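You operate a simulated robot arm through the tools that you are given. There is no shell and no other tool.

You are at the controls of a simulated robot arm. One attempt, no reset.

JOB
Move the blue coupler from the green air port to the orange one.
Fine: first red valve shut and blue valve open till the set gauge shows zero; afterwards blue valve shut, then red valve open.

The check looks at the end state, three seconds after you hand in, the way a careful person would. Anything else that was tipped, shoved, dropped, spilled or broken makes it a failure.

ROBOT AND FRAMES
A 6-joint arm with a two-finger gripper, fixed in place. Base frame: the origin is on the floor under the middle of its stand, x ahead of it, y to its left, z up. Lengths are in mm, angles in degrees, forces in N, time in s.
It reaches about 1572 mm from its shoulder. Its first joint turns from -166.0 to 166.0 degrees. Payload 2.45 kg.
The TCP is the grasp point between the finger pads, 20 mm short of the fingertips. In the tool frame z runs along the fingers and y along their closing line. The gripper opens to 140 mm; its body begins 168 mm behind the TCP.
Orientation is that of the tool frame in the base frame, as a unit quaternion [w, x, y, z]. With the fingers straight down and closing along the base's y, the tool's x points along the base's -x, its y along +y and its z along -z.

CONTROLS
- The arm moves only by the tool nudge_tool. Its argument "targets" is text: rows parted by semicolons, each of 7 numbers parted by spaces: the shift along the tool's x, y, z in units of 200 mm (1.0 is 200 mm), then the turn, a rotation vector about the tool's x, y, z in units of 45 degrees (1.0 is 45 degrees), then the gripper command, from -1 (fully open) to 1 (shut), values between in proportion. In form: tx ty tz ax ay az grip; .... A call has 1 to 20 rows; each row is the pose to reach, as a shift and turn from the pose commanded when the call began, along the tool's axes at that moment. A call with a number of a shift or a turn outside -1 to 1 is refused whole. Each row takes 0.2 s and may step no farther than 50 mm and 8.6 degrees from the row before; otherwise, or with a gripper value out of range, the whole call is refused. Where a pose cannot be reached the arm comes as near as it can. A force on the tool above 50 N (or 10 N above the force at the start of the call, whichever is more), or a blocked arm, ends the call early, and 0.2 s more pass. The fingers move at their own pace (about 45 mm/s each) and stop on an object; they squeeze with about 38 N. The grip force told is the motor's: it shows also when the fingers shut on nothing. Time passes only in rows, and 0.2 s behind the last, so rows that repeat a pose let the fingers close. It gives the time, the measured TCP pose, the force on the tool (base axes), the opening and the grip force at its end, in the units of the frame above (readings bear some noise), with the torque about the TCP (base axes, N m) and any sound that the robot's microphone picked up.
- Cameras (640 x 400 px; columns grow to the right, rows downward): "scene" is fixed at [220.2, 650.6, 1818.1]; the picture's right is [-0.68, -0.74, 0.00], its down [-0.46, 0.42, -0.78] and it looks along [0.58, -0.53, -0.62] (base axes); focal length 360 px, centre (320, 200). "wrist" rides on the gripper at [78, 11, -209] in the tool frame; the picture's right is [-0.14, 0.99, 0.00], its down [-0.92, -0.13, -0.37] and it looks along [-0.37, -0.05, 0.93] (tool axes); focal length 280 px, centre (320, 200). There is no depth. A picture from a camera that has moved, and an enlarged one, comes with that camera's place and axes in the base frame and with its lens.
- capture(camera): a new picture of that camera. No time passes.
- enlarge(camera, box): a new picture of the part [left, top, right, bottom] of that camera's present view, enlarged. No time passes.
- job_done(): hands the job in; it is judged then, once.

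Nothing tells you positions but the pictures and the camera data. Unless the task says otherwise, let go and move clear before handing in.

The tools are called as a command line: name --argument value ..., lists and objects as JSON in quotes. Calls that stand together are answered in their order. nudge_tool: Moves the arm, as the interface text tells. Its arguments: {"type":"object","properties":{"targets":{"type":"string"}},"required":["targets"]} The other tools are called the same way: capture (camera) takes a picture; enlarge (camera, box) takes an enlarged picture of a part of a camera's view; job_done () hands the job in.

At the start:

```text
clock: 0.0
position: [672.3, -155.7, 1332.1]
tcp_rot: [0.0, 0.0, 1.0, 0.0]
ft_force: [0.6, -0.3, 0.2]
torque: [0.02, -0.01, 0.05]
opening: 140.0
grasp_force: 0.1
```

scene: 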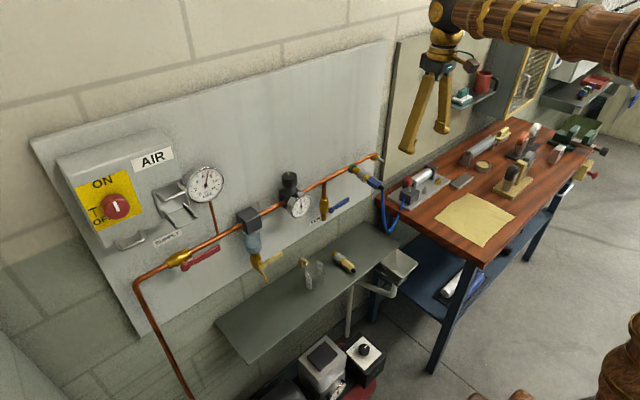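
wrist: 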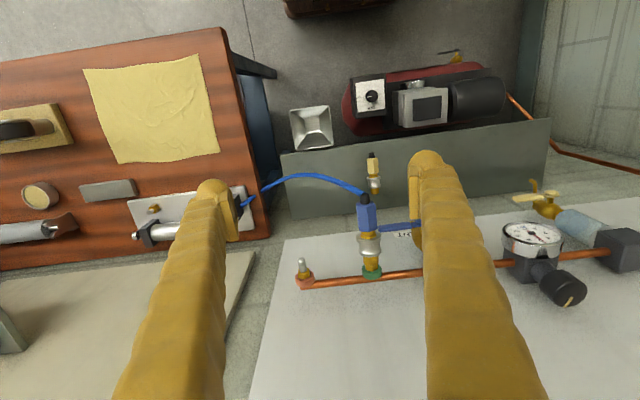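

I see a wall panel with a copper air line: a red-handled valve at left, a filter, a regulator with a gauge, a blue-handled valve, and the blue coupler on a green port with an orange port at the end of the line. First I'll look closer at everything.

enlarge --camera "scene" --box '[270, 130, 430, 230]'

enlarge --camera "scene" --box '[120, 150, 280, 290]'

enlarge --camera "wrist" --box '[260, 140, 460, 300]'

capture --camera "wrist"

```text
4.00 times, centred on (350, 180) of scene
camera zoom: at [220.2, 650.6, 1818.1], right [-0.68, -0.74, 0.0], down [-0.46, 0.42, -0.78], along [0.58, -0.53, -0.62], focal length 1439 px, centre (200, 280)
```

zoom: 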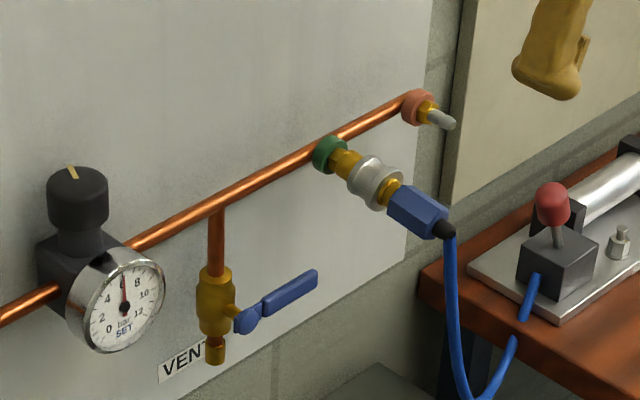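

```text
2.86 times, centred on (200, 220) of scene
camera zoom: at [220.2, 650.6, 1818.1], right [-0.68, -0.74, 0.0], down [-0.46, 0.42, -0.78], along [0.58, -0.53, -0.62], focal length 1028 px, centre (663, 143)
```

zoom: 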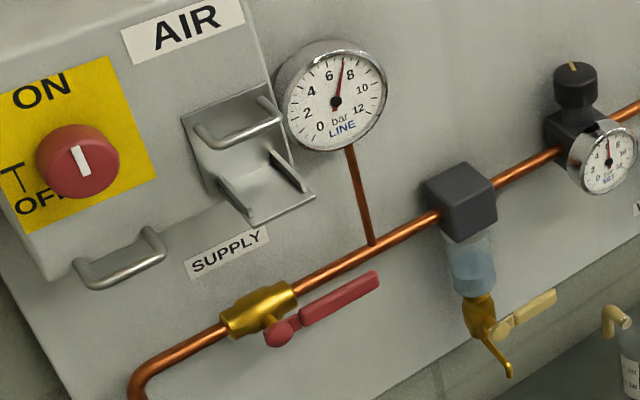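

```text
2.50 times, centred on (360, 220) of wrist
camera zoom: at [595.7, -146.1, 1542.4], right [0.14, 0.99, 0.0], down [0.92, -0.13, 0.37], along [0.37, -0.05, -0.93], focal length 701 px, centre (220, 150)
```

zoom: 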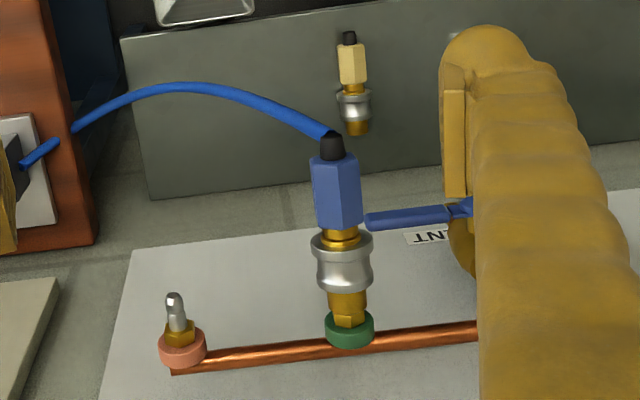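

```text
taken
camera wrist: at [595.7, -146.1, 1542.4], right [0.14, 0.99, 0.0], down [0.92, -0.13, 0.37], along [0.37, -0.05, -0.93], focal length 280 px, centre (320, 200)
```

wrist: 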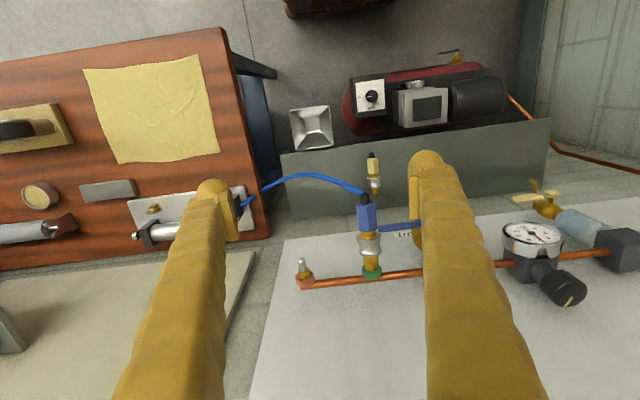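

The panel faces the robot at about x≈900. The green port is near (884,-100,1163), the orange port near (883,-210,1165), the blue valve handle near (861,-66…16,1066) and the red valve near (860,498,1162). I'll tilt the fingers forward to look at the panel.

nudge_tool --targets "0 0 0 0 -0.17 0 -1; 0 0 0 0 -0.34 0 -1; 0 0 0 0 -0.51 0 -1; 0 0 0 0 -0.68 0 -1; 0 0 0 0 -0.85 0 -1; 0 0 0 0 -1 0 -1"

capture --camera "wrist"

capture --camera "scene"

```text
clock: 1.6
position: [695.9, -163.4, 1291.1]
tcp_rot: [0.357, 0.005, 0.934, 0.009]
ft_force: [-0.7, 0.7, 0.1]
torque: [0.01, -0.02, 0.02]
opening: 140.0
grasp_force: 0.0
stopped in row 6: the arm was blocked; the commanded pose is now the measured one
```

```text
taken
camera wrist: at [498.4, -156.0, 1396.1], right [0.1, 0.99, 0.11], down [0.44, -0.15, 0.89], along [0.89, -0.04, -0.45], focal length 280 px, centre (320, 200)
```

wrist: 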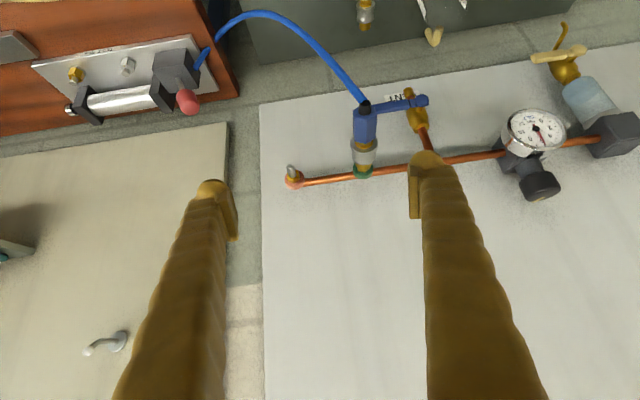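

```text
taken
```

scene: 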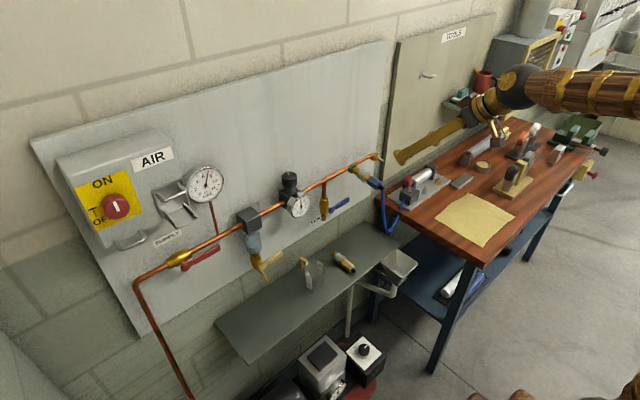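

The tilt stopped at about 42°, with no contact force, so probably a joint limit because the wrist is too near the base. I'll shift the hand forward and up, toward the middle of the panel, then tilt a little more to find what is possible.

nudge_tool --targets "-0.12 0.1 0.02 0 0 0 -1; -0.25 0.3 0.045 0 0 0 -1; -0.37 0.5 0.068 0 0 0 -1; -0.37 0.7 0.068 0 0 0 -1; -0.37 0.85 0.068 0 -0.1 0 -1; -0.37 1.0 0.068 0 -0.2 0 -1; -0.37 1.0 0.068 0 -0.3 0 -1; -0.37 1.0 0.068 0 -0.4 0 -1"

capture --camera "wrist"

capture --camera "scene"

```text
clock: 3.4
position: [759.0, 34.3, 1337.6]
tcp_rot: [0.501, 0.004, 0.865, 0.01]
ft_force: [-0.1, 0.1, 0.1]
torque: [-0.01, 0.03, 0.03]
opening: 140.1
grasp_force: 0.1
```

```text
taken
camera wrist: at [539.4, 44.6, 1374.7], right [0.07, 0.99, 0.14], down [0.14, -0.15, 0.98], along [0.99, -0.05, -0.15], focal length 280 px, centre (320, 200)
```

wrist: 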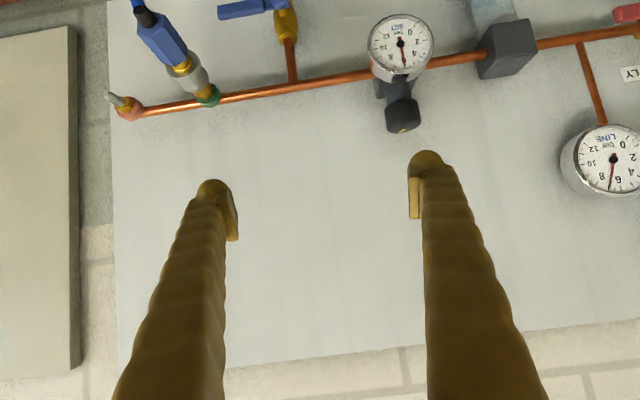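

```text
taken
```

scene: 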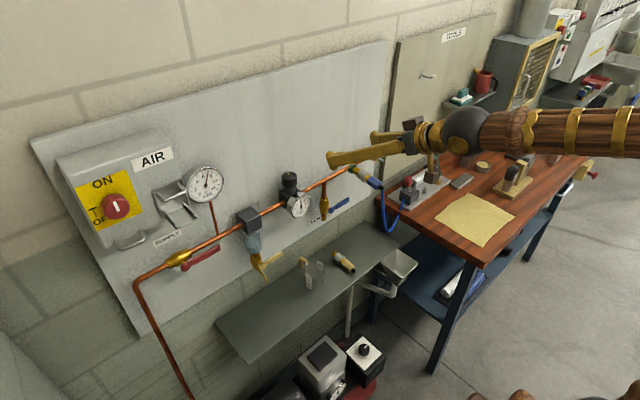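

The 60° tilt works here. I'll continue to fully horizontal fingers and look again.

nudge_tool --targets "0 0 0 0 -0.17 0 -1; 0 0 0 0 -0.34 0 -1; 0 0 0 0 -0.51 0 -1; 0 0 0 0 -0.664 0 -1"

capture --camera "wrist"

capture --camera "scene"

```text
clock: 4.4
position: [757.6, 36.4, 1336.7]
tcp_rot: [0.706, 0.008, 0.708, 0.006]
ft_force: [0.9, -0.7, -0.1]
torque: [-0.03, 0.01, 0.07]
opening: 140.2
grasp_force: 0.1
out of reach, approached as far as the arm can: row 1, 2, 3
```

```text
taken
camera wrist: at [549.4, 48.0, 1259.3], right [0.0, 0.99, 0.16], down [-0.37, -0.14, 0.92], along [0.93, -0.06, 0.36], focal length 280 px, centre (320, 200)
```

wrist: 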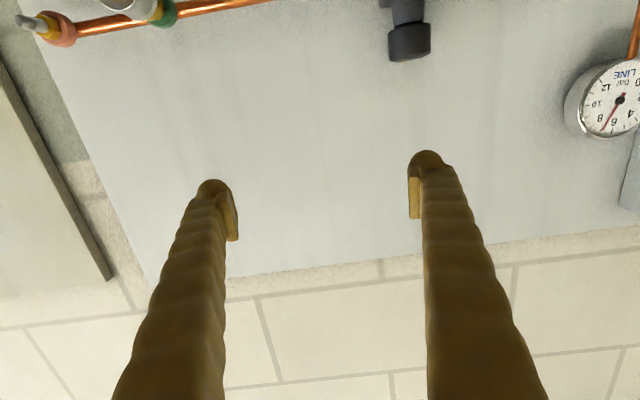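

```text
taken
```

scene: 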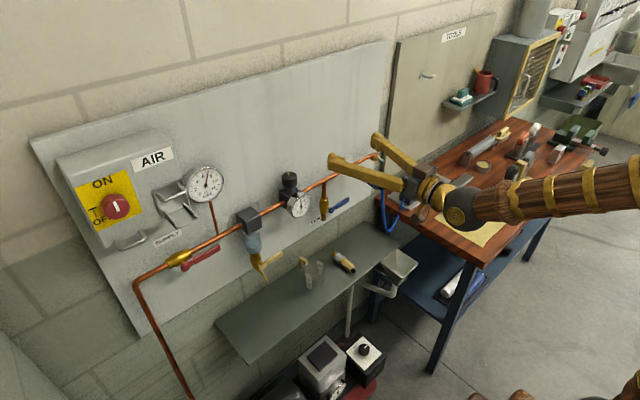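

Horizontal fingers work. Now I'll back off a little and go to the left, in front of the red supply valve, to inspect its handle and stop from close up.

nudge_tool --targets "0 0 -0.24 0 0 0 -1; 0.12 0.18 -0.29 0 0 0 -1; 0.25 0.36 -0.29 0 0 0 -1; 0.38 0.54 -0.29 0 0 0 -1; 0.51 0.72 -0.29 0 0 0 -1; 0.64 0.88 -0.29 0 0 0 -1; 0.75 1.0 -0.29 0 0 0 -1"

nudge_tool --targets "0 0.23 0 0 0 0 -1; 0 0.46 0 0 0 0 -1; 0 0.69 0 0 0 0 -1; 0 0.92 0 0 0 0 -1"

capture --camera "wrist"

capture --camera "scene"

```text
clock: 6.0
position: [700.4, 240.3, 1191.4]
tcp_rot: [0.706, 0.006, 0.708, 0.007]
ft_force: [-1.2, 0.0, -1.1]
torque: [-0.01, 0.03, 0.01]
opening: 140.1
grasp_force: 0.0
```

```text
clock: 7.0
position: [699.0, 424.8, 1192.9]
tcp_rot: [0.706, 0.009, 0.708, 0.007]
ft_force: [0.2, 0.0, -0.1]
torque: [0.01, 0.0, -0.01]
opening: 140.0
grasp_force: 0.0
```

```text
taken
camera wrist: at [489.9, 436.4, 1115.6], right [0.0, 0.99, 0.16], down [-0.37, -0.15, 0.92], along [0.93, -0.06, 0.36], focal length 280 px, centre (320, 200)
```

wrist: 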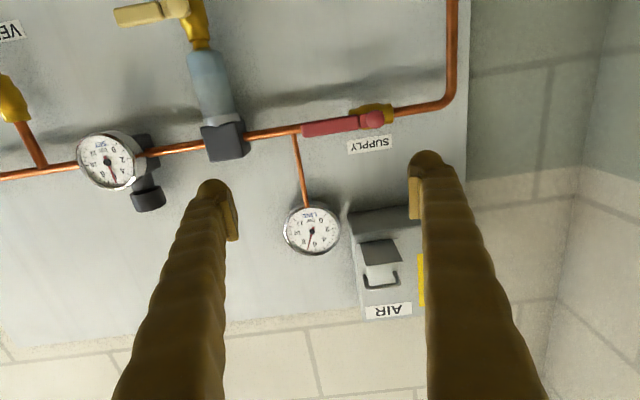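

```text
taken
```

scene: 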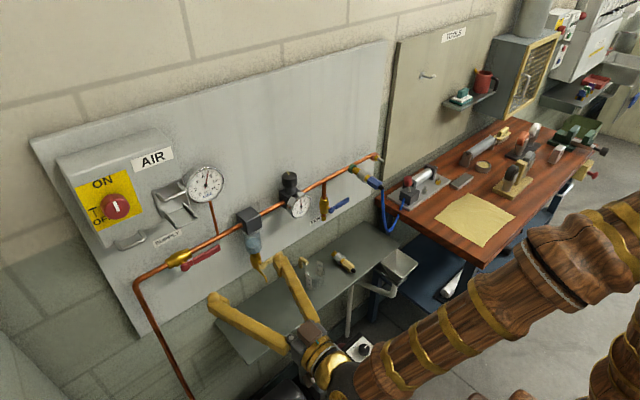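

enlarge --camera "wrist" --box '[280, 80, 440, 180]'

enlarge --camera "scene" --box '[155, 230, 235, 280]'

enlarge --camera "scene" --box '[300, 180, 380, 230]'

enlarge --camera "scene" --box '[335, 145, 415, 195]'

```text
4.00 times, centred on (360, 130) of wrist
camera zoom: at [489.9, 436.4, 1115.6], right [0.0, 0.99, 0.16], down [-0.37, -0.15, 0.92], along [0.93, -0.06, 0.36], focal length 1122 px, centre (160, 480)
```

zoom: 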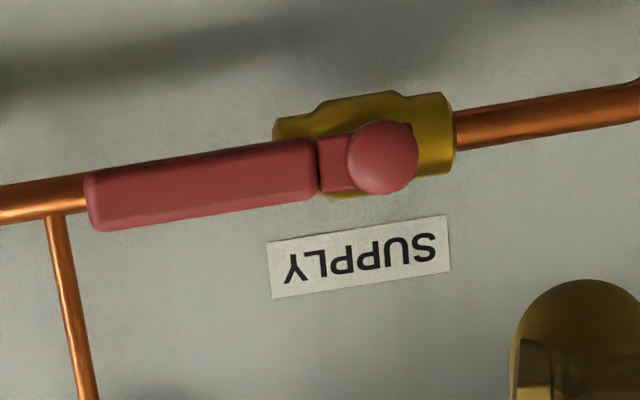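

```text
8.00 times, centred on (195, 255) of scene
camera zoom: at [220.2, 650.6, 1818.1], right [-0.68, -0.74, 0.0], down [-0.46, 0.42, -0.78], along [0.58, -0.53, -0.62], focal length 2878 px, centre (1320, -240)
```

zoom: 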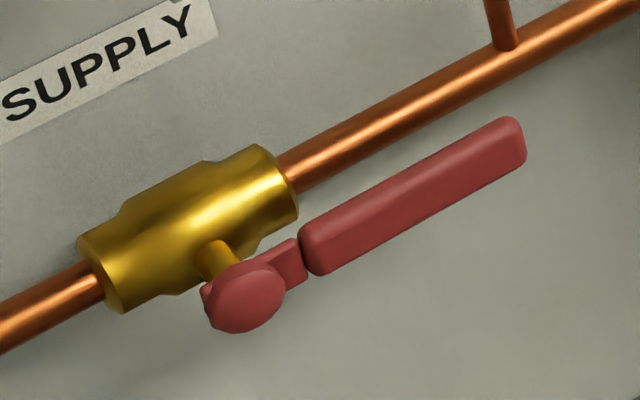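

```text
8.00 times, centred on (340, 205) of scene
camera zoom: at [220.2, 650.6, 1818.1], right [-0.68, -0.74, 0.0], down [-0.46, 0.42, -0.78], along [0.58, -0.53, -0.62], focal length 2878 px, centre (160, 160)
```

zoom: 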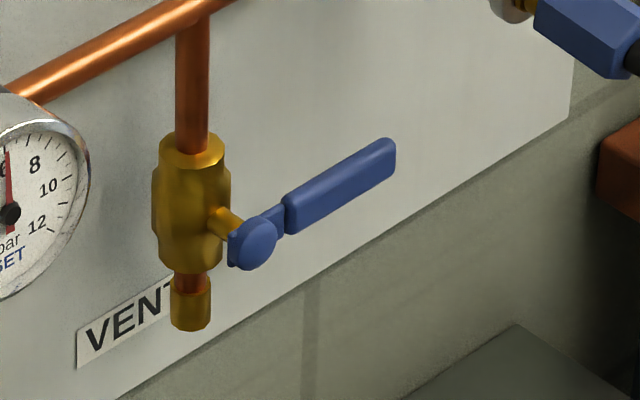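

```text
8.00 times, centred on (375, 170) of scene
camera zoom: at [220.2, 650.6, 1818.1], right [-0.68, -0.74, 0.0], down [-0.46, 0.42, -0.78], along [0.58, -0.53, -0.62], focal length 2878 px, centre (-120, 440)
```

zoom: 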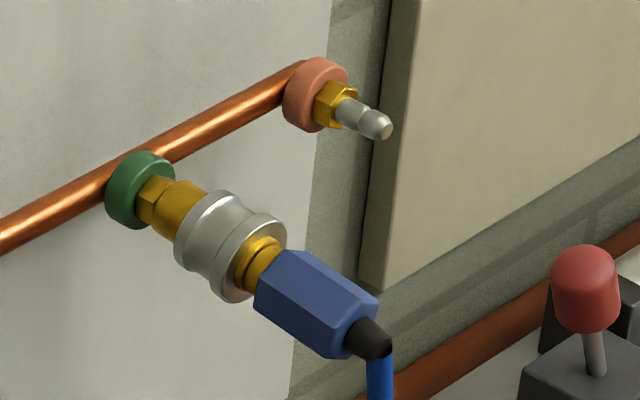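

The red handle is a bar along the pipe, from the pivot (~y 500) to its end (~y 407), at about x 860, z 1161. I'll roll the gripper 90° so the fingers straddle the bar from above and below, with a partly closed opening.

nudge_tool --targets "0.03 0 0 0 0 -0.17 -0.5; 0.06 0 0 0 0 -0.34 0; 0.1 -0.01 0 0 0 -0.51 0.2; 0.13 -0.02 0 0 0 -0.68 0.4; 0.16 -0.024 0 0 0 -0.85 0.4; 0.16 -0.024 0 0 0 -1 0.4"

nudge_tool --targets "0 0 0 0 0 -0.17 0.4; 0 0 0 0 0 -0.34 0.4; 0 0 0 0 0 -0.51 0.4; 0 0 0 0 0 -0.68 0.4; 0 0 0 0 0 -0.85 0.4; 0 0 0 0 0 -1 0.4"

capture --camera "wrist"

capture --camera "scene"

```text
clock: 8.4
position: [702.1, 419.3, 1162.5]
tcp_rot: [0.655, -0.265, 0.657, -0.265]
ft_force: [-0.1, -0.4, -0.9]
torque: [0.02, -0.02, -0.05]
opening: 41.8
grasp_force: 0.0
```

```text
clock: 9.8
position: [700.5, 417.8, 1161.6]
tcp_rot: [0.503, -0.496, 0.505, -0.496]
ft_force: [-0.3, 0.0, 0.0]
torque: [0.02, 0.02, 0.01]
opening: 41.9
grasp_force: 0.2
```

```text
taken
camera wrist: at [492.2, 339.8, 1150.9], right [0.0, 0.16, -0.99], down [-0.37, 0.92, 0.15], along [0.93, 0.36, 0.05], focal length 280 px, centre (320, 200)
```

wrist: 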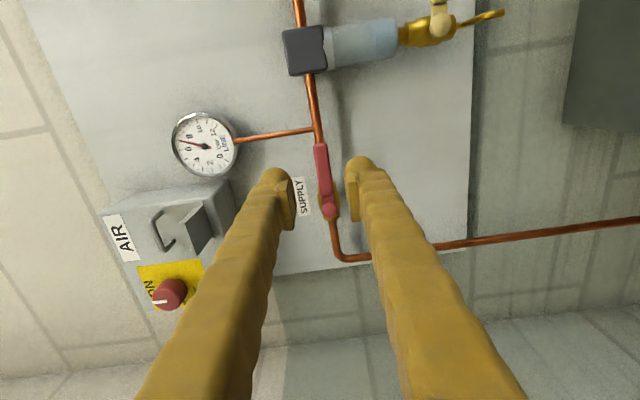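

```text
taken
```

scene: 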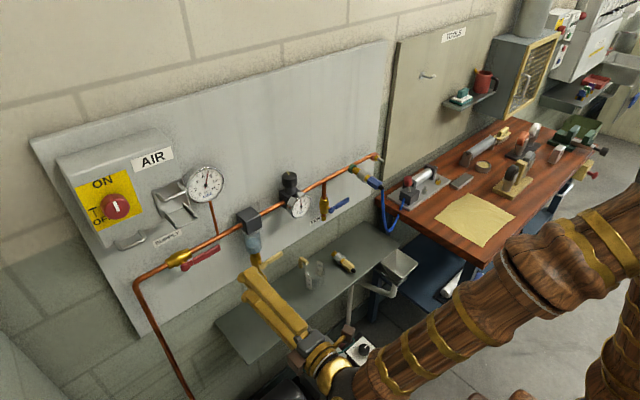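

The handle sits nicely between the fingers in the view. I'll advance until the handle is between the pads and then check.

nudge_tool --targets "0 0.005 0.2 0 0 0 0.4; 0 0.005 0.4 0 0 0 0.4; 0 0.005 0.55 0 0 0 0.4; 0 0.005 0.65 0 0 0 0.4; 0 0.005 0.72 0 0 0 0.4"

capture --camera "wrist"

enlarge --camera "scene" --box '[150, 210, 310, 310]'

```text
clock: 11.0
position: [845.3, 417.5, 1160.7]
tcp_rot: [0.504, -0.496, 0.507, -0.494]
ft_force: [0.3, 0.5, -0.2]
torque: [-0.01, -0.01, 0.0]
opening: 41.5
grasp_force: 0.0
```

```text
taken
camera wrist: at [636.9, 340.4, 1150.0], right [0.0, 0.16, -0.99], down [-0.37, 0.92, 0.15], along [0.93, 0.36, 0.06], focal length 280 px, centre (320, 200)
```

wrist: 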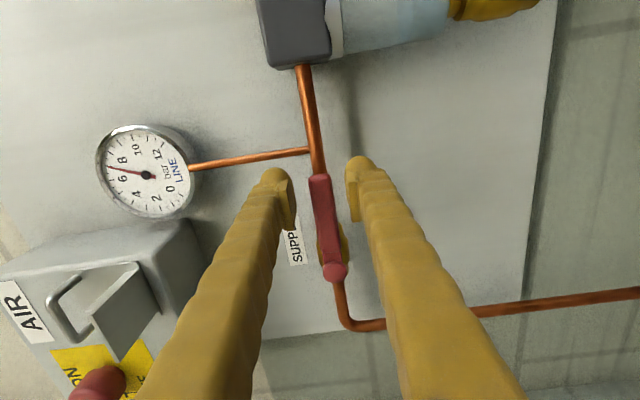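

```text
4.00 times, centred on (230, 260) of scene
camera zoom: at [220.2, 650.6, 1818.1], right [-0.68, -0.74, 0.0], down [-0.46, 0.42, -0.78], along [0.58, -0.53, -0.62], focal length 1439 px, centre (680, -40)
```

zoom: 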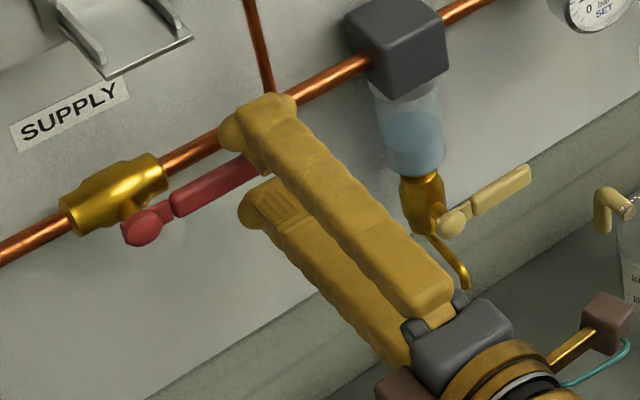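

The handle is between the fingers. I'll go 9 mm deeper and close to a loose cage around the bar, then check for contact.

nudge_tool --targets "0 0 0.045 0 0 0 0.4; 0 0 0.045 0 0 0 0.55; 0 0 0.045 0 0 0 0.64; 0 0 0.045 0 0 0 0.64"

capture --camera "wrist"

enlarge --camera "scene" --box '[150, 210, 310, 310]'

```text
clock: 12.0
position: [855.3, 418.8, 1160.8]
tcp_rot: [0.504, -0.495, 0.506, -0.495]
ft_force: [-0.4, 0.9, 0.6]
torque: [-0.01, -0.02, -0.02]
opening: 25.2
grasp_force: 0.1
```

```text
taken
camera wrist: at [646.2, 339.7, 1149.6], right [0.0, 0.16, -0.99], down [-0.37, 0.92, 0.15], along [0.93, 0.36, 0.06], focal length 280 px, centre (320, 200)
```

wrist: 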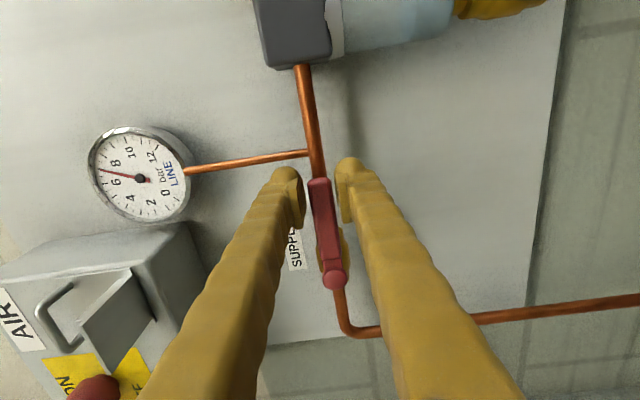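

```text
4.00 times, centred on (230, 260) of scene
camera zoom: at [220.2, 650.6, 1818.1], right [-0.68, -0.74, 0.0], down [-0.46, 0.42, -0.78], along [0.58, -0.53, -0.62], focal length 1439 px, centre (680, -40)
```

zoom: 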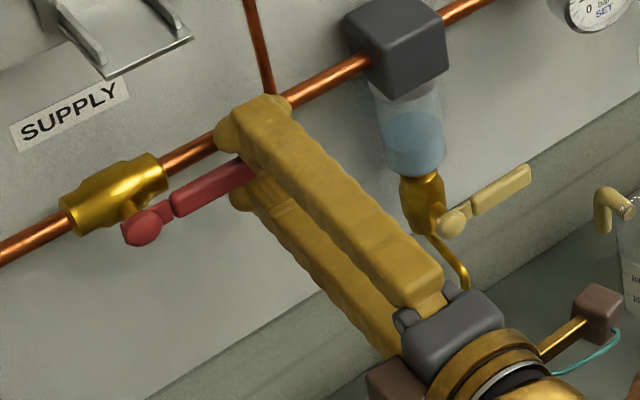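

The bar is caged with little clearance and no force. Now I'll swing it downward along an arc about the pivot, 45° first.

nudge_tool --targets "-0.0035 0.053 0 0 0 0.1667 0.64; -0.0138 0.105 0 0 0 0.3333 0.64; -0.0308 0.155 0 0 0 0.5 0.64; -0.0543 0.2025 0 0 0 0.6667 0.64; -0.0837 0.2466 0 0 0 0.8333 0.64; -0.1186 0.2864 0 0 0 1 0.64"

capture --camera "wrist"

enlarge --camera "scene" --box '[150, 210, 310, 310]'

```text
clock: 13.4
position: [854.2, 443.7, 1105.1]
tcp_rot: [0.655, -0.263, 0.658, -0.263]
ft_force: [-0.5, 0.2, 0.1]
torque: [0.04, 0.01, 0.02]
opening: 25.2
grasp_force: 0.0
```

```text
taken
camera wrist: at [644.8, 396.0, 1041.5], right [0.0, 0.81, -0.59], down [-0.37, 0.54, 0.76], along [0.93, 0.21, 0.3], focal length 280 px, centre (320, 200)
```

wrist: 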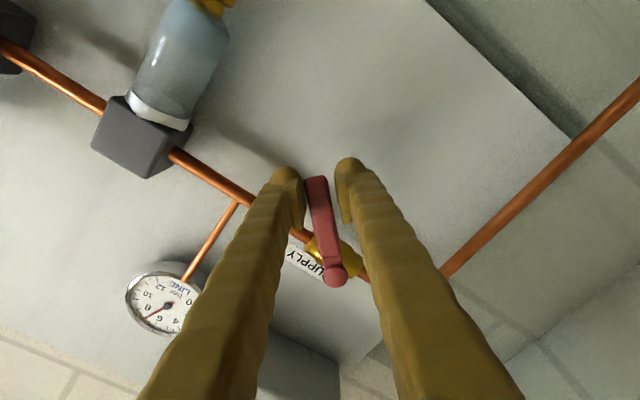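

```text
4.00 times, centred on (230, 260) of scene
camera zoom: at [220.2, 650.6, 1818.1], right [-0.68, -0.74, 0.0], down [-0.46, 0.42, -0.78], along [0.58, -0.53, -0.62], focal length 1439 px, centre (680, -40)
```

zoom: 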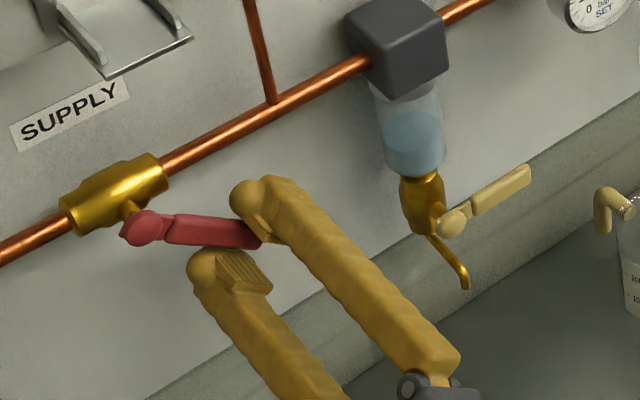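

The handle follows with negligible force. I'll continue another 45° to bring it straight down.

nudge_tool --targets "-0.0035 0.053 0 0 0 0.1667 0.64; -0.0138 0.105 0 0 0 0.3333 0.64; -0.0308 0.155 0 0 0 0.5 0.64; -0.0543 0.2025 0 0 0 0.6667 0.64; -0.0837 0.2466 0 0 0 0.8333 0.64; -0.1186 0.2864 0 0 0 1 0.64; -0.1186 0.2864 0 0 0 1 0.64"

capture --camera "wrist"

enlarge --camera "scene" --box '[150, 210, 310, 310]'

```text
clock: 15.0
position: [852.7, 500.2, 1083.4]
tcp_rot: [0.706, 0.008, 0.708, 0.008]
ft_force: [0.3, 0.2, 0.8]
torque: [0.01, 0.04, 0.0]
opening: 25.4
grasp_force: 0.3
```

```text
taken
camera wrist: at [644.0, 512.9, 1005.8], right [0.0, 0.99, 0.16], down [-0.37, -0.15, 0.92], along [0.93, -0.06, 0.36], focal length 280 px, centre (320, 200)
```

wrist: 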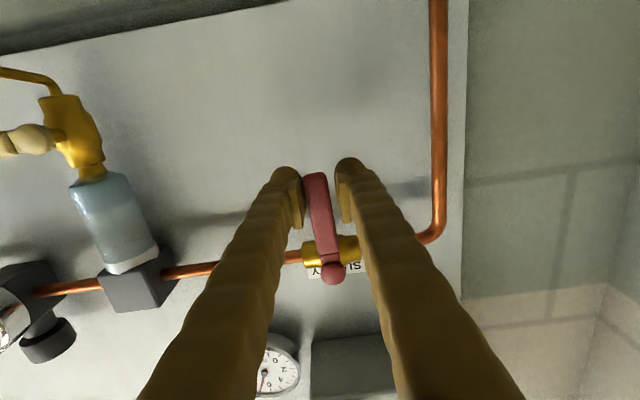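

```text
4.00 times, centred on (230, 260) of scene
camera zoom: at [220.2, 650.6, 1818.1], right [-0.68, -0.74, 0.0], down [-0.46, 0.42, -0.78], along [0.58, -0.53, -0.62], focal length 1439 px, centre (680, -40)
```

zoom: 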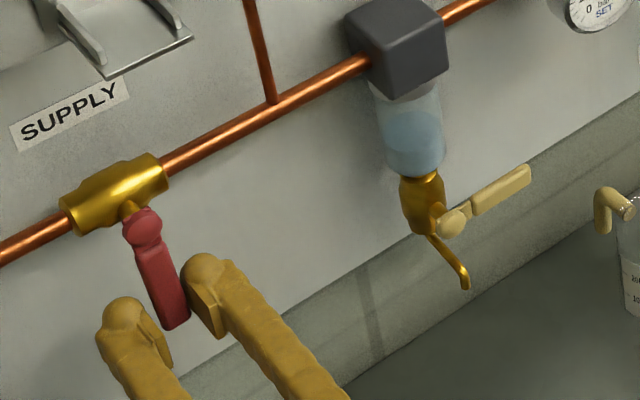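

The handle is close to vertical. I'll push a few millimetres more in the closing direction to make sure it's at its stop, watching the force.

nudge_tool --targets "0 0.015 0 0 0 0 0.64; 0 0.03 0 0 0 0 0.64; 0 0.03 0 0 0 0 0.64"

enlarge --camera "scene" --box '[150, 210, 310, 310]'

enlarge --camera "wrist" --box '[260, 140, 420, 300]'

```text
clock: 15.8
position: [854.4, 506.3, 1081.7]
tcp_rot: [0.706, 0.008, 0.708, 0.007]
ft_force: [-1.2, -9.6, 2.2]
torque: [-0.11, -0.02, -0.1]
opening: 31.0
grasp_force: 4.4
```

```text
4.00 times, centred on (230, 260) of scene
camera zoom: at [220.2, 650.6, 1818.1], right [-0.68, -0.74, 0.0], down [-0.46, 0.42, -0.78], along [0.58, -0.53, -0.62], focal length 1439 px, centre (680, -40)
```

zoom: 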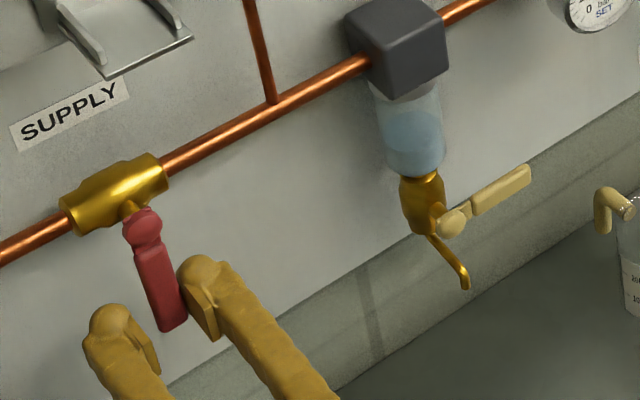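

```text
2.50 times, centred on (340, 220) of wrist
camera zoom: at [644.6, 518.3, 1005.7], right [0.0, 0.99, 0.16], down [-0.37, -0.15, 0.92], along [0.93, -0.06, 0.36], focal length 701 px, centre (270, 150)
```

zoom: 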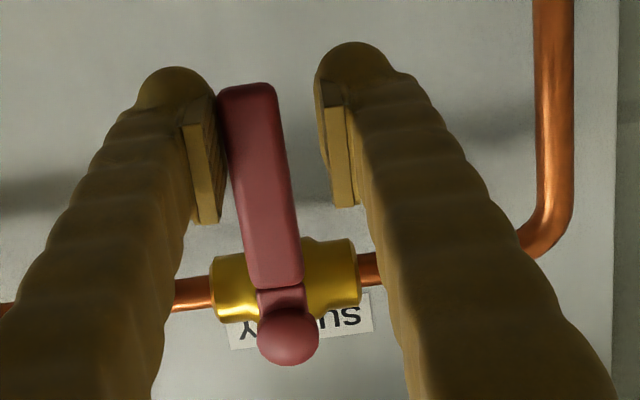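

The handle is firmly at its stop (fingers pushed back with ~10 N), so the red valve is shut. I'll release, retract and travel to the blue vent valve.

nudge_tool --targets "0 -0.03 0 0 0 0 0.64; 0 -0.03 -0.2 0 0 0 0.5; 0 -0.03 -0.4 0 0 0 0.4; 0 -0.03 -0.6 0 0 0 0.4; 0 -0.03 -0.8 0 0 0 0.4; 0 -0.25 -0.8 0 0 0 0.4; 0 -0.5 -0.8 0 0 0 0.4; 0 -0.75 -0.8 0 0 0 0.4; 0 -1 -0.8 0 0 0 0.4"

nudge_tool --targets "0 -0.24 0 0 0 -0.17 0.4; 0 -0.48 0 0 0 -0.34 0.4; 0 -0.72 0 0 0 -0.51 0.4; 0 -0.96 0 0 0 -0.68 0.4; 0 -1 0 0 0 -0.85 0.4; 0 -1 0 0 0 -1 0.4"

capture --camera "wrist"

capture --camera "scene"

```text
clock: 17.8
position: [695.1, 306.5, 1077.6]
tcp_rot: [0.706, 0.008, 0.708, 0.006]
ft_force: [-0.7, -0.4, 0.3]
torque: [0.02, 0.0, 0.01]
opening: 41.8
grasp_force: 0.1
```

```text
clock: 19.2
position: [760.9, 132.1, 1104.8]
tcp_rot: [0.654, -0.265, 0.657, -0.265]
ft_force: [-0.7, -0.1, -0.5]
torque: [0.01, 0.0, -0.04]
opening: 42.0
grasp_force: 0.1
out of reach, approached as far as the arm can: row 1, 2, 3, 4, 5, 6
```

```text
taken
camera wrist: at [551.5, 85.2, 1042.9], right [0.0, 0.81, -0.59], down [-0.36, 0.55, 0.75], along [0.93, 0.22, 0.29], focal length 280 px, centre (320, 200)
```

wrist: 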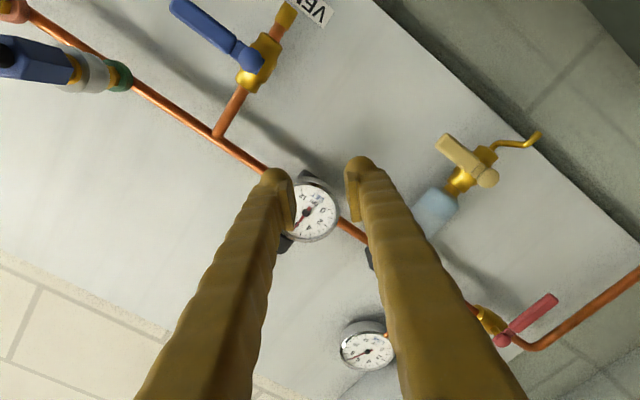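

```text
taken
```

scene: 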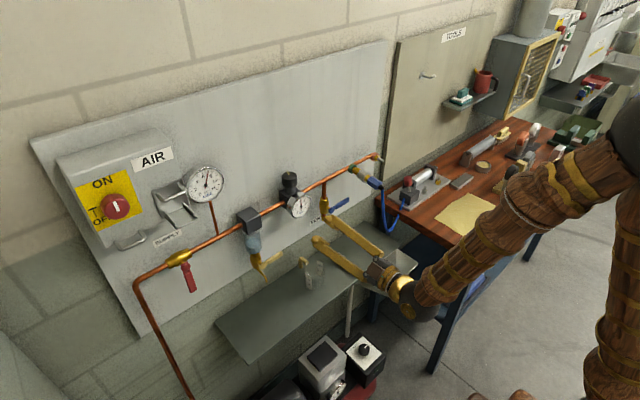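

The hand got pushed out to its inner reach limit here (x≈761), which is fine, since the blue handle is further out. A tiny test move will tell me what the commanded pose is now.

nudge_tool --targets "0 0 0.07 0 0 0 0.4"

```text
clock: 19.6
position: [775.0, 133.2, 1103.6]
tcp_rot: [0.655, -0.265, 0.657, -0.264]
ft_force: [0.4, 0.5, 0.0]
torque: [0.02, 0.0, -0.01]
opening: 41.8
grasp_force: 0.1
```

The command follows the measured pose. Now I'll move across to the blue valve handle and complete the roll so the fingers straddle it.

nudge_tool --targets "0.1385 -0.094 0.03 0 0 -0.167 0.4; 0.277 -0.187 0.05 0 0 -0.333 0.4; 0.4155 -0.281 0.05 0 0 -0.5 0.4; 0.554 -0.375 0.05 0 0 -0.667 0.4; 0.6925 -0.468 0.05 0 0 -0.833 0.4; 0.831 -0.562 0.05 0 0 -1 0.4"

capture --camera "wrist"

enlarge --camera "scene" --box '[270, 140, 430, 240]'

```text
clock: 21.0
position: [789.9, -66.8, 1063.8]
tcp_rot: [0.503, -0.497, 0.505, -0.495]
ft_force: [0.1, -0.1, 0.7]
torque: [-0.02, -0.03, -0.01]
opening: 42.1
grasp_force: 0.1
out of reach, approached as far as the arm can: row 3, 4, 5, 6
```

```text
taken
camera wrist: at [581.0, -145.3, 1053.4], right [0.0, 0.16, -0.99], down [-0.37, 0.92, 0.15], along [0.93, 0.36, 0.05], focal length 280 px, centre (320, 200)
```

wrist: 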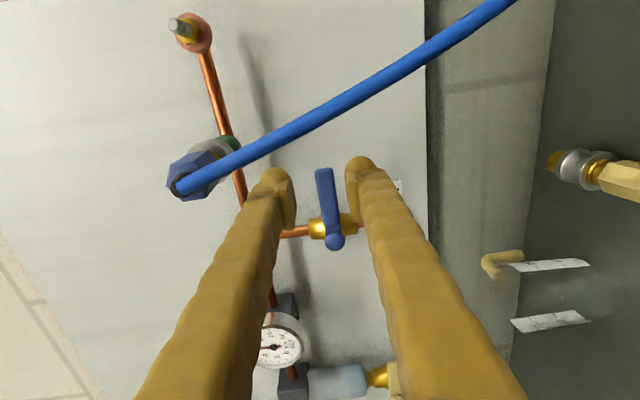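

```text
4.00 times, centred on (350, 190) of scene
camera zoom: at [220.2, 650.6, 1818.1], right [-0.68, -0.74, 0.0], down [-0.46, 0.42, -0.78], along [0.58, -0.53, -0.62], focal length 1439 px, centre (200, 240)
```

zoom: 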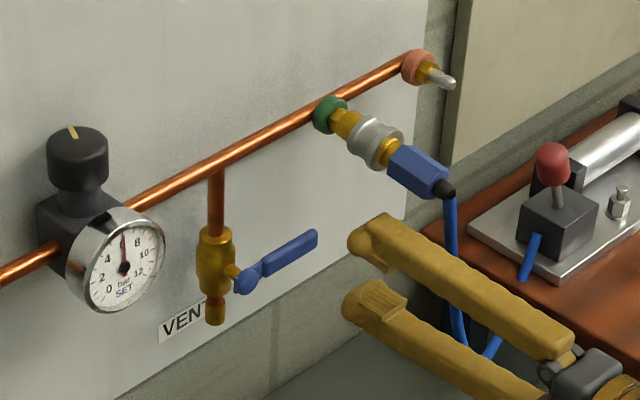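

The blue handle lies at about z 1060, y −68…15, with its pivot at ~(858,15,1060). I'll align a little lower, advance and cage the handle.

nudge_tool --targets "-0.03 0.0165 0 0 0 0 0.4; -0.03 0.0165 0.12 0 0 0 0.4; -0.03 0.0165 0.22 0 0 0 0.4; -0.03 0.0165 0.27 0 0 0 0.4"

enlarge --camera "wrist" --box '[240, 120, 440, 300]'

enlarge --camera "scene" --box '[270, 140, 430, 240]'

```text
clock: 22.0
position: [845.3, -60.7, 1060.5]
tcp_rot: [0.504, -0.496, 0.506, -0.493]
ft_force: [0.3, 0.4, -0.3]
torque: [-0.03, -0.02, 0.02]
opening: 42.2
grasp_force: 0.1
```

```text
2.22 times, centred on (340, 210) of wrist
camera zoom: at [635.8, -138.8, 1050.0], right [0.0, 0.16, -0.99], down [-0.37, 0.92, 0.15], along [0.93, 0.36, 0.06], focal length 623 px, centre (276, 178)
```

zoom: 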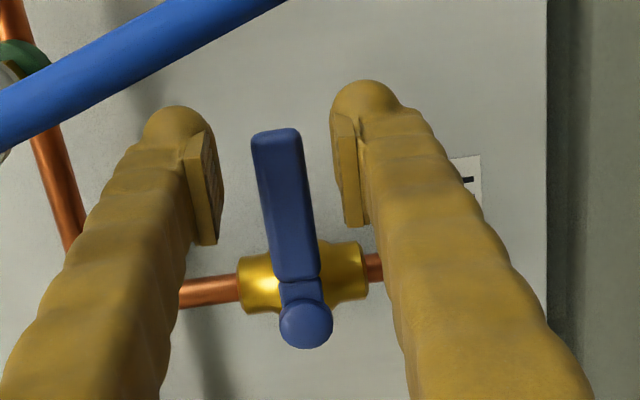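

```text
4.00 times, centred on (350, 190) of scene
camera zoom: at [220.2, 650.6, 1818.1], right [-0.68, -0.74, 0.0], down [-0.46, 0.42, -0.78], along [0.58, -0.53, -0.62], focal length 1439 px, centre (200, 240)
```

zoom: 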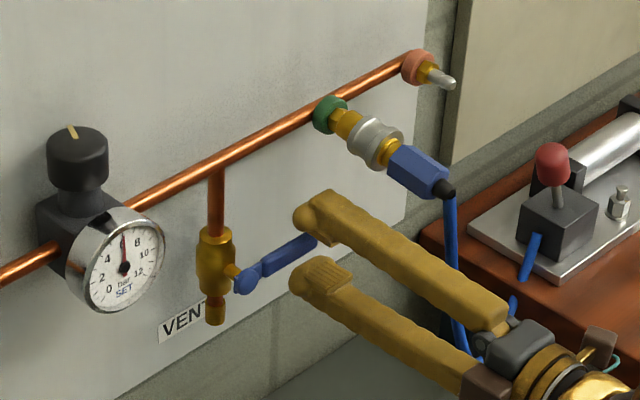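

The handle is centred between the pads. I'll go 8 mm deeper, cage it and swing it down by 45°.

nudge_tool --targets "0 0 0.04 0 0 0 0.4; 0 0 0.04 0 0 0 0.55; 0 0 0.04 0 0 0 0.64; 0 0 0.04 0 0 0 0.64"

nudge_tool --targets "-0.0033 0.0496 0 0 0 0.1667 0.64; -0.0129 0.0984 0 0 0 0.3333 0.64; -0.0289 0.1454 0 0 0 0.5 0.64; -0.0509 0.19 0 0 0 0.6667 0.64; -0.0785 0.2313 0 0 0 0.8333 0.64; -0.1113 0.2687 0 0 0 1 0.64"

enlarge --camera "wrist" --box '[240, 120, 440, 300]'

enlarge --camera "scene" --box '[270, 140, 430, 240]'

```text
clock: 23.0
position: [852.4, -60.5, 1059.4]
tcp_rot: [0.504, -0.495, 0.507, -0.494]
ft_force: [0.3, -0.1, 0.6]
torque: [-0.01, 0.04, 0.01]
opening: 25.5
grasp_force: 0.0
```

```text
clock: 23.7
position: [853.7, -57.3, 1044.7]
tcp_rot: [0.578, -0.408, 0.572, -0.415]
ft_force: [-4.8, -11.4, 36.1]
torque: [-0.17, -0.45, -0.11]
opening: 50.0
grasp_force: 18.3
stopped in row 3: the force on the tool passed its limit at 54 N (the readings are from after the stop); the commanded pose is now the measured one
```

```text
2.22 times, centred on (340, 210) of wrist
camera zoom: at [645.0, -128.2, 1008.7], right [0.01, 0.45, -0.89], down [-0.37, 0.83, 0.41], along [0.93, 0.33, 0.18], focal length 623 px, centre (276, 178)
```

zoom: 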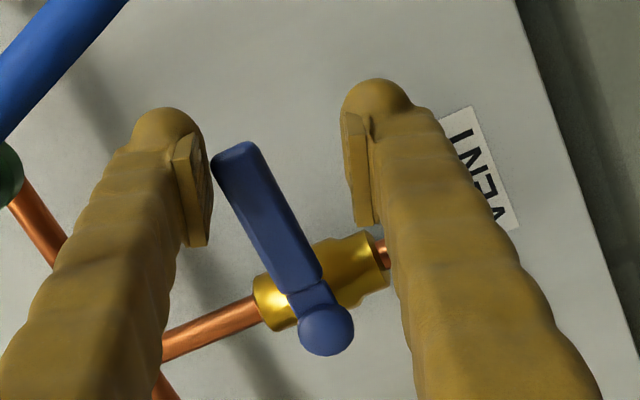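

```text
4.00 times, centred on (350, 190) of scene
camera zoom: at [220.2, 650.6, 1818.1], right [-0.68, -0.74, 0.0], down [-0.46, 0.42, -0.78], along [0.58, -0.53, -0.62], focal length 1439 px, centre (200, 240)
```

zoom: 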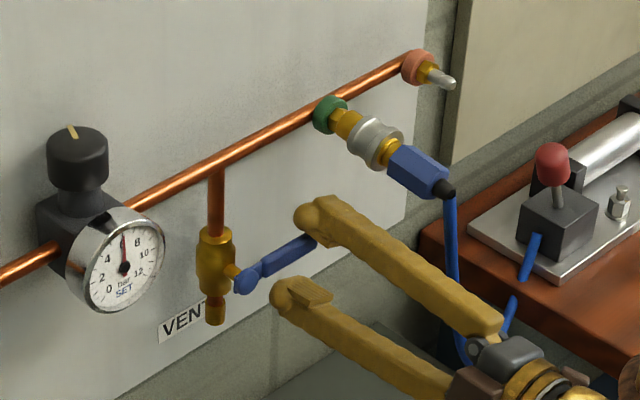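

The blue handle has a hard stop against going down, so it must open upward. I'll return to the start pose of the handle first.

nudge_tool --targets "-0.005 -0.038 0 0 0 -0.17 0.4; -0.0093 -0.0746 0 0 0 -0.34 0.4; -0.0093 -0.0746 0 0 0 -0.435 0.5; -0.0093 -0.0746 0 0 0 -0.435 0.64; -0.0093 -0.0746 0 0 0 -0.435 0.64"

enlarge --camera "wrist" --box '[240, 120, 440, 300]'

enlarge --camera "scene" --box '[270, 140, 430, 240]'

```text
clock: 24.9
position: [853.9, -58.8, 1056.7]
tcp_rot: [-0.497, 0.501, -0.496, 0.505]
ft_force: [-0.5, 0.4, 0.8]
torque: [0.01, -0.03, -0.03]
opening: 26.2
grasp_force: 0.6
```

```text
2.22 times, centred on (340, 210) of wrist
camera zoom: at [644.4, -137.7, 1046.9], right [0.01, 0.12, -0.99], down [-0.37, 0.92, 0.11], along [0.93, 0.36, 0.05], focal length 623 px, centre (276, 178)
```

zoom: 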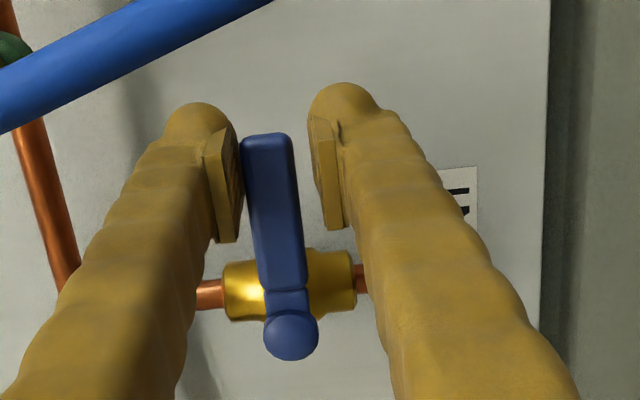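

```text
4.00 times, centred on (350, 190) of scene
camera zoom: at [220.2, 650.6, 1818.1], right [-0.68, -0.74, 0.0], down [-0.46, 0.42, -0.78], along [0.58, -0.53, -0.62], focal length 1439 px, centre (200, 240)
```

zoom: 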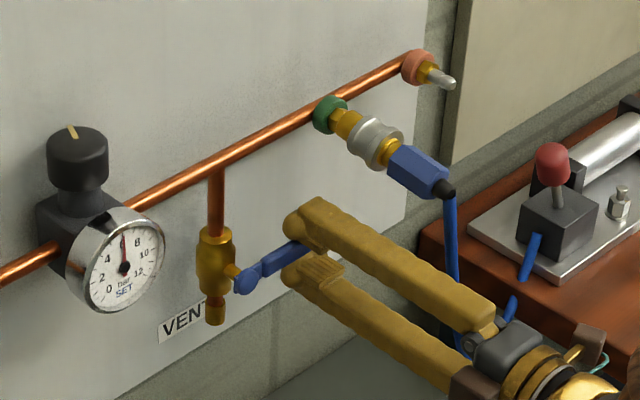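

The handle is unaffected and still horizontal. Now I'll try swinging it upward, carefully, 15° first.

nudge_tool --targets "-0.001 -0.0648 0 0 0 -0.1667 0.64; -0.0097 -0.1125 0 0 0 -0.3333 0.64"

enlarge --camera "wrist" --box '[240, 120, 440, 300]'

enlarge --camera "scene" --box '[270, 140, 430, 240]'

```text
clock: 25.5
position: [853.1, -56.8, 1078.9]
tcp_rot: [-0.427, 0.562, -0.426, 0.566]
ft_force: [0.4, 0.9, -0.9]
torque: [-0.02, 0.0, -0.02]
opening: 25.7
grasp_force: 0.0
```

```text
2.22 times, centred on (340, 210) of wrist
camera zoom: at [643.8, -135.2, 1089.9], right [0.01, -0.14, -0.99], down [-0.37, 0.92, -0.13], along [0.93, 0.36, -0.05], focal length 623 px, centre (276, 178)
```

zoom: 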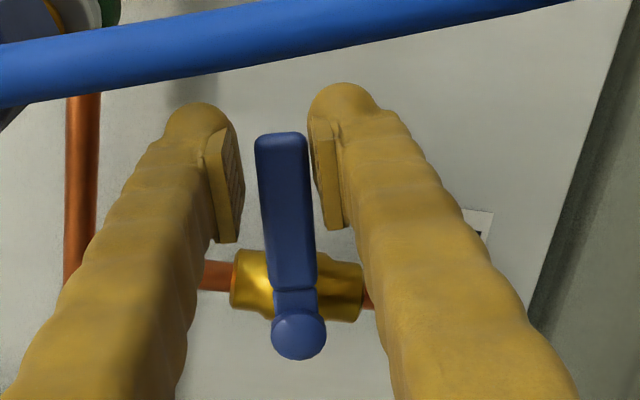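

```text
4.00 times, centred on (350, 190) of scene
camera zoom: at [220.2, 650.6, 1818.1], right [-0.68, -0.74, 0.0], down [-0.46, 0.42, -0.78], along [0.58, -0.53, -0.62], focal length 1439 px, centre (200, 240)
```

zoom: 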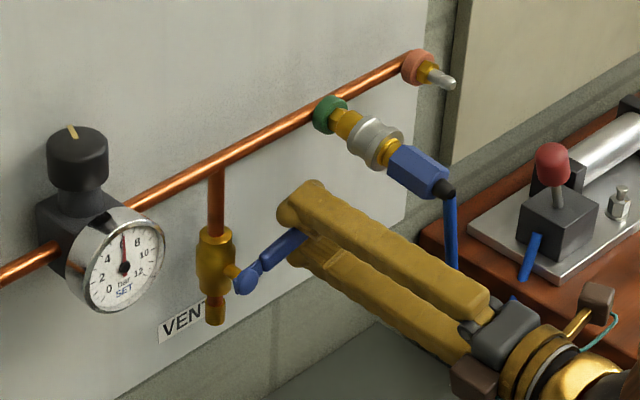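

It turns upward freely. Continuing the upward swing by 45° more.

nudge_tool --targets "-0.0032 -0.0483 0 0 0 -0.1667 0.64; -0.0126 -0.0958 0 0 0 -0.3333 0.64; -0.0282 -0.1416 0 0 0 -0.5 0.64; -0.0496 -0.185 0 0 0 -0.6667 0.64; -0.0765 -0.2252 0 0 0 -0.8333 0.64; -0.1084 -0.2616 0 0 0 -1 0.64"

enlarge --camera "wrist" --box '[240, 120, 440, 300]'

enlarge --camera "scene" --box '[270, 140, 430, 240]'

```text
clock: 26.9
position: [852.4, -22.2, 1123.2]
tcp_rot: [-0.178, 0.682, -0.177, 0.687]
ft_force: [0.6, -1.8, 0.7]
torque: [-0.02, -0.03, -0.05]
opening: 25.8
grasp_force: 0.8
```

```text
2.22 times, centred on (340, 210) of wrist
camera zoom: at [643.1, -69.8, 1186.4], right [0.0, -0.8, -0.6], down [-0.36, 0.56, -0.74], along [0.93, 0.22, -0.29], focal length 623 px, centre (276, 178)
```

zoom: 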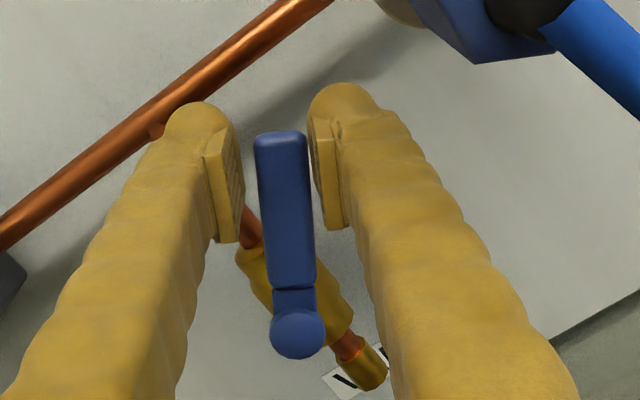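

```text
4.00 times, centred on (350, 190) of scene
camera zoom: at [220.2, 650.6, 1818.1], right [-0.68, -0.74, 0.0], down [-0.46, 0.42, -0.78], along [0.58, -0.53, -0.62], focal length 1439 px, centre (200, 240)
```

zoom: 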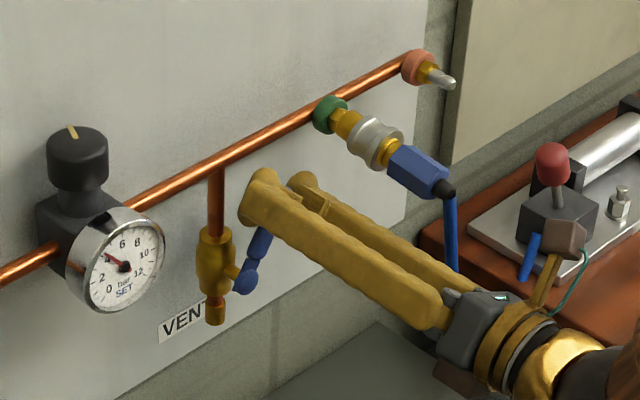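

The set gauge is already falling, so the vent is opening. I'll finish the last 30° and press lightly to reach the stop.

nudge_tool --targets "-0.0032 -0.0483 0 0 0 -0.1667 0.64; -0.0126 -0.0958 0 0 0 -0.3333 0.64; -0.0282 -0.1416 0 0 0 -0.5 0.64; -0.0496 -0.185 0 0 0 -0.65 0.64; -0.0496 -0.185 0 0 0 -0.65 0.64"

enlarge --camera "wrist" --box '[240, 120, 440, 300]'

enlarge --camera "scene" --box '[270, 140, 430, 240]'

```text
clock: 28.1
position: [854.6, -19.0, 1145.0]
tcp_rot: [-0.041, 0.709, -0.002, 0.704]
ft_force: [0.3, 0.4, -0.6]
torque: [0.03, 0.0, 0.0]
opening: 25.0
grasp_force: 0.2
out of reach, approached as far as the arm can: row 3, 4, 5
```

```text
2.22 times, centred on (340, 210) of wrist
camera zoom: at [646.7, -46.6, 1224.0], right [0.05, -0.98, -0.2], down [-0.38, 0.16, -0.91], along [0.92, 0.12, -0.37], focal length 623 px, centre (276, 178)
```

zoom: 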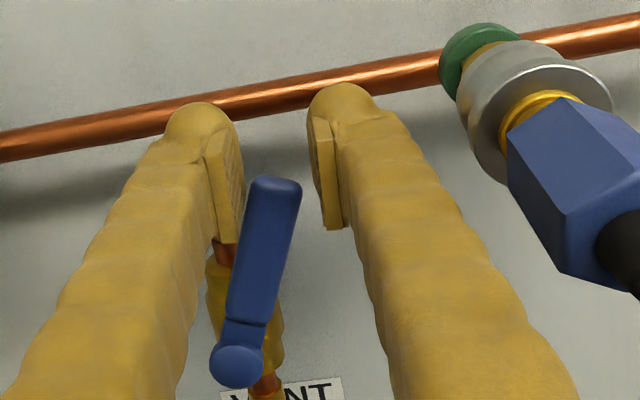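

```text
4.00 times, centred on (350, 190) of scene
camera zoom: at [220.2, 650.6, 1818.1], right [-0.68, -0.74, 0.0], down [-0.46, 0.42, -0.78], along [0.58, -0.53, -0.62], focal length 1439 px, centre (200, 240)
```

zoom: 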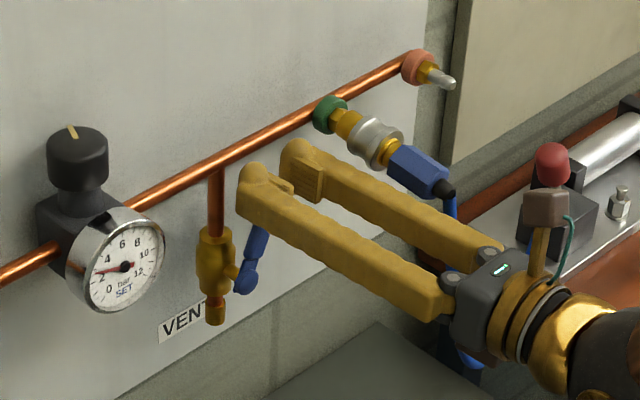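

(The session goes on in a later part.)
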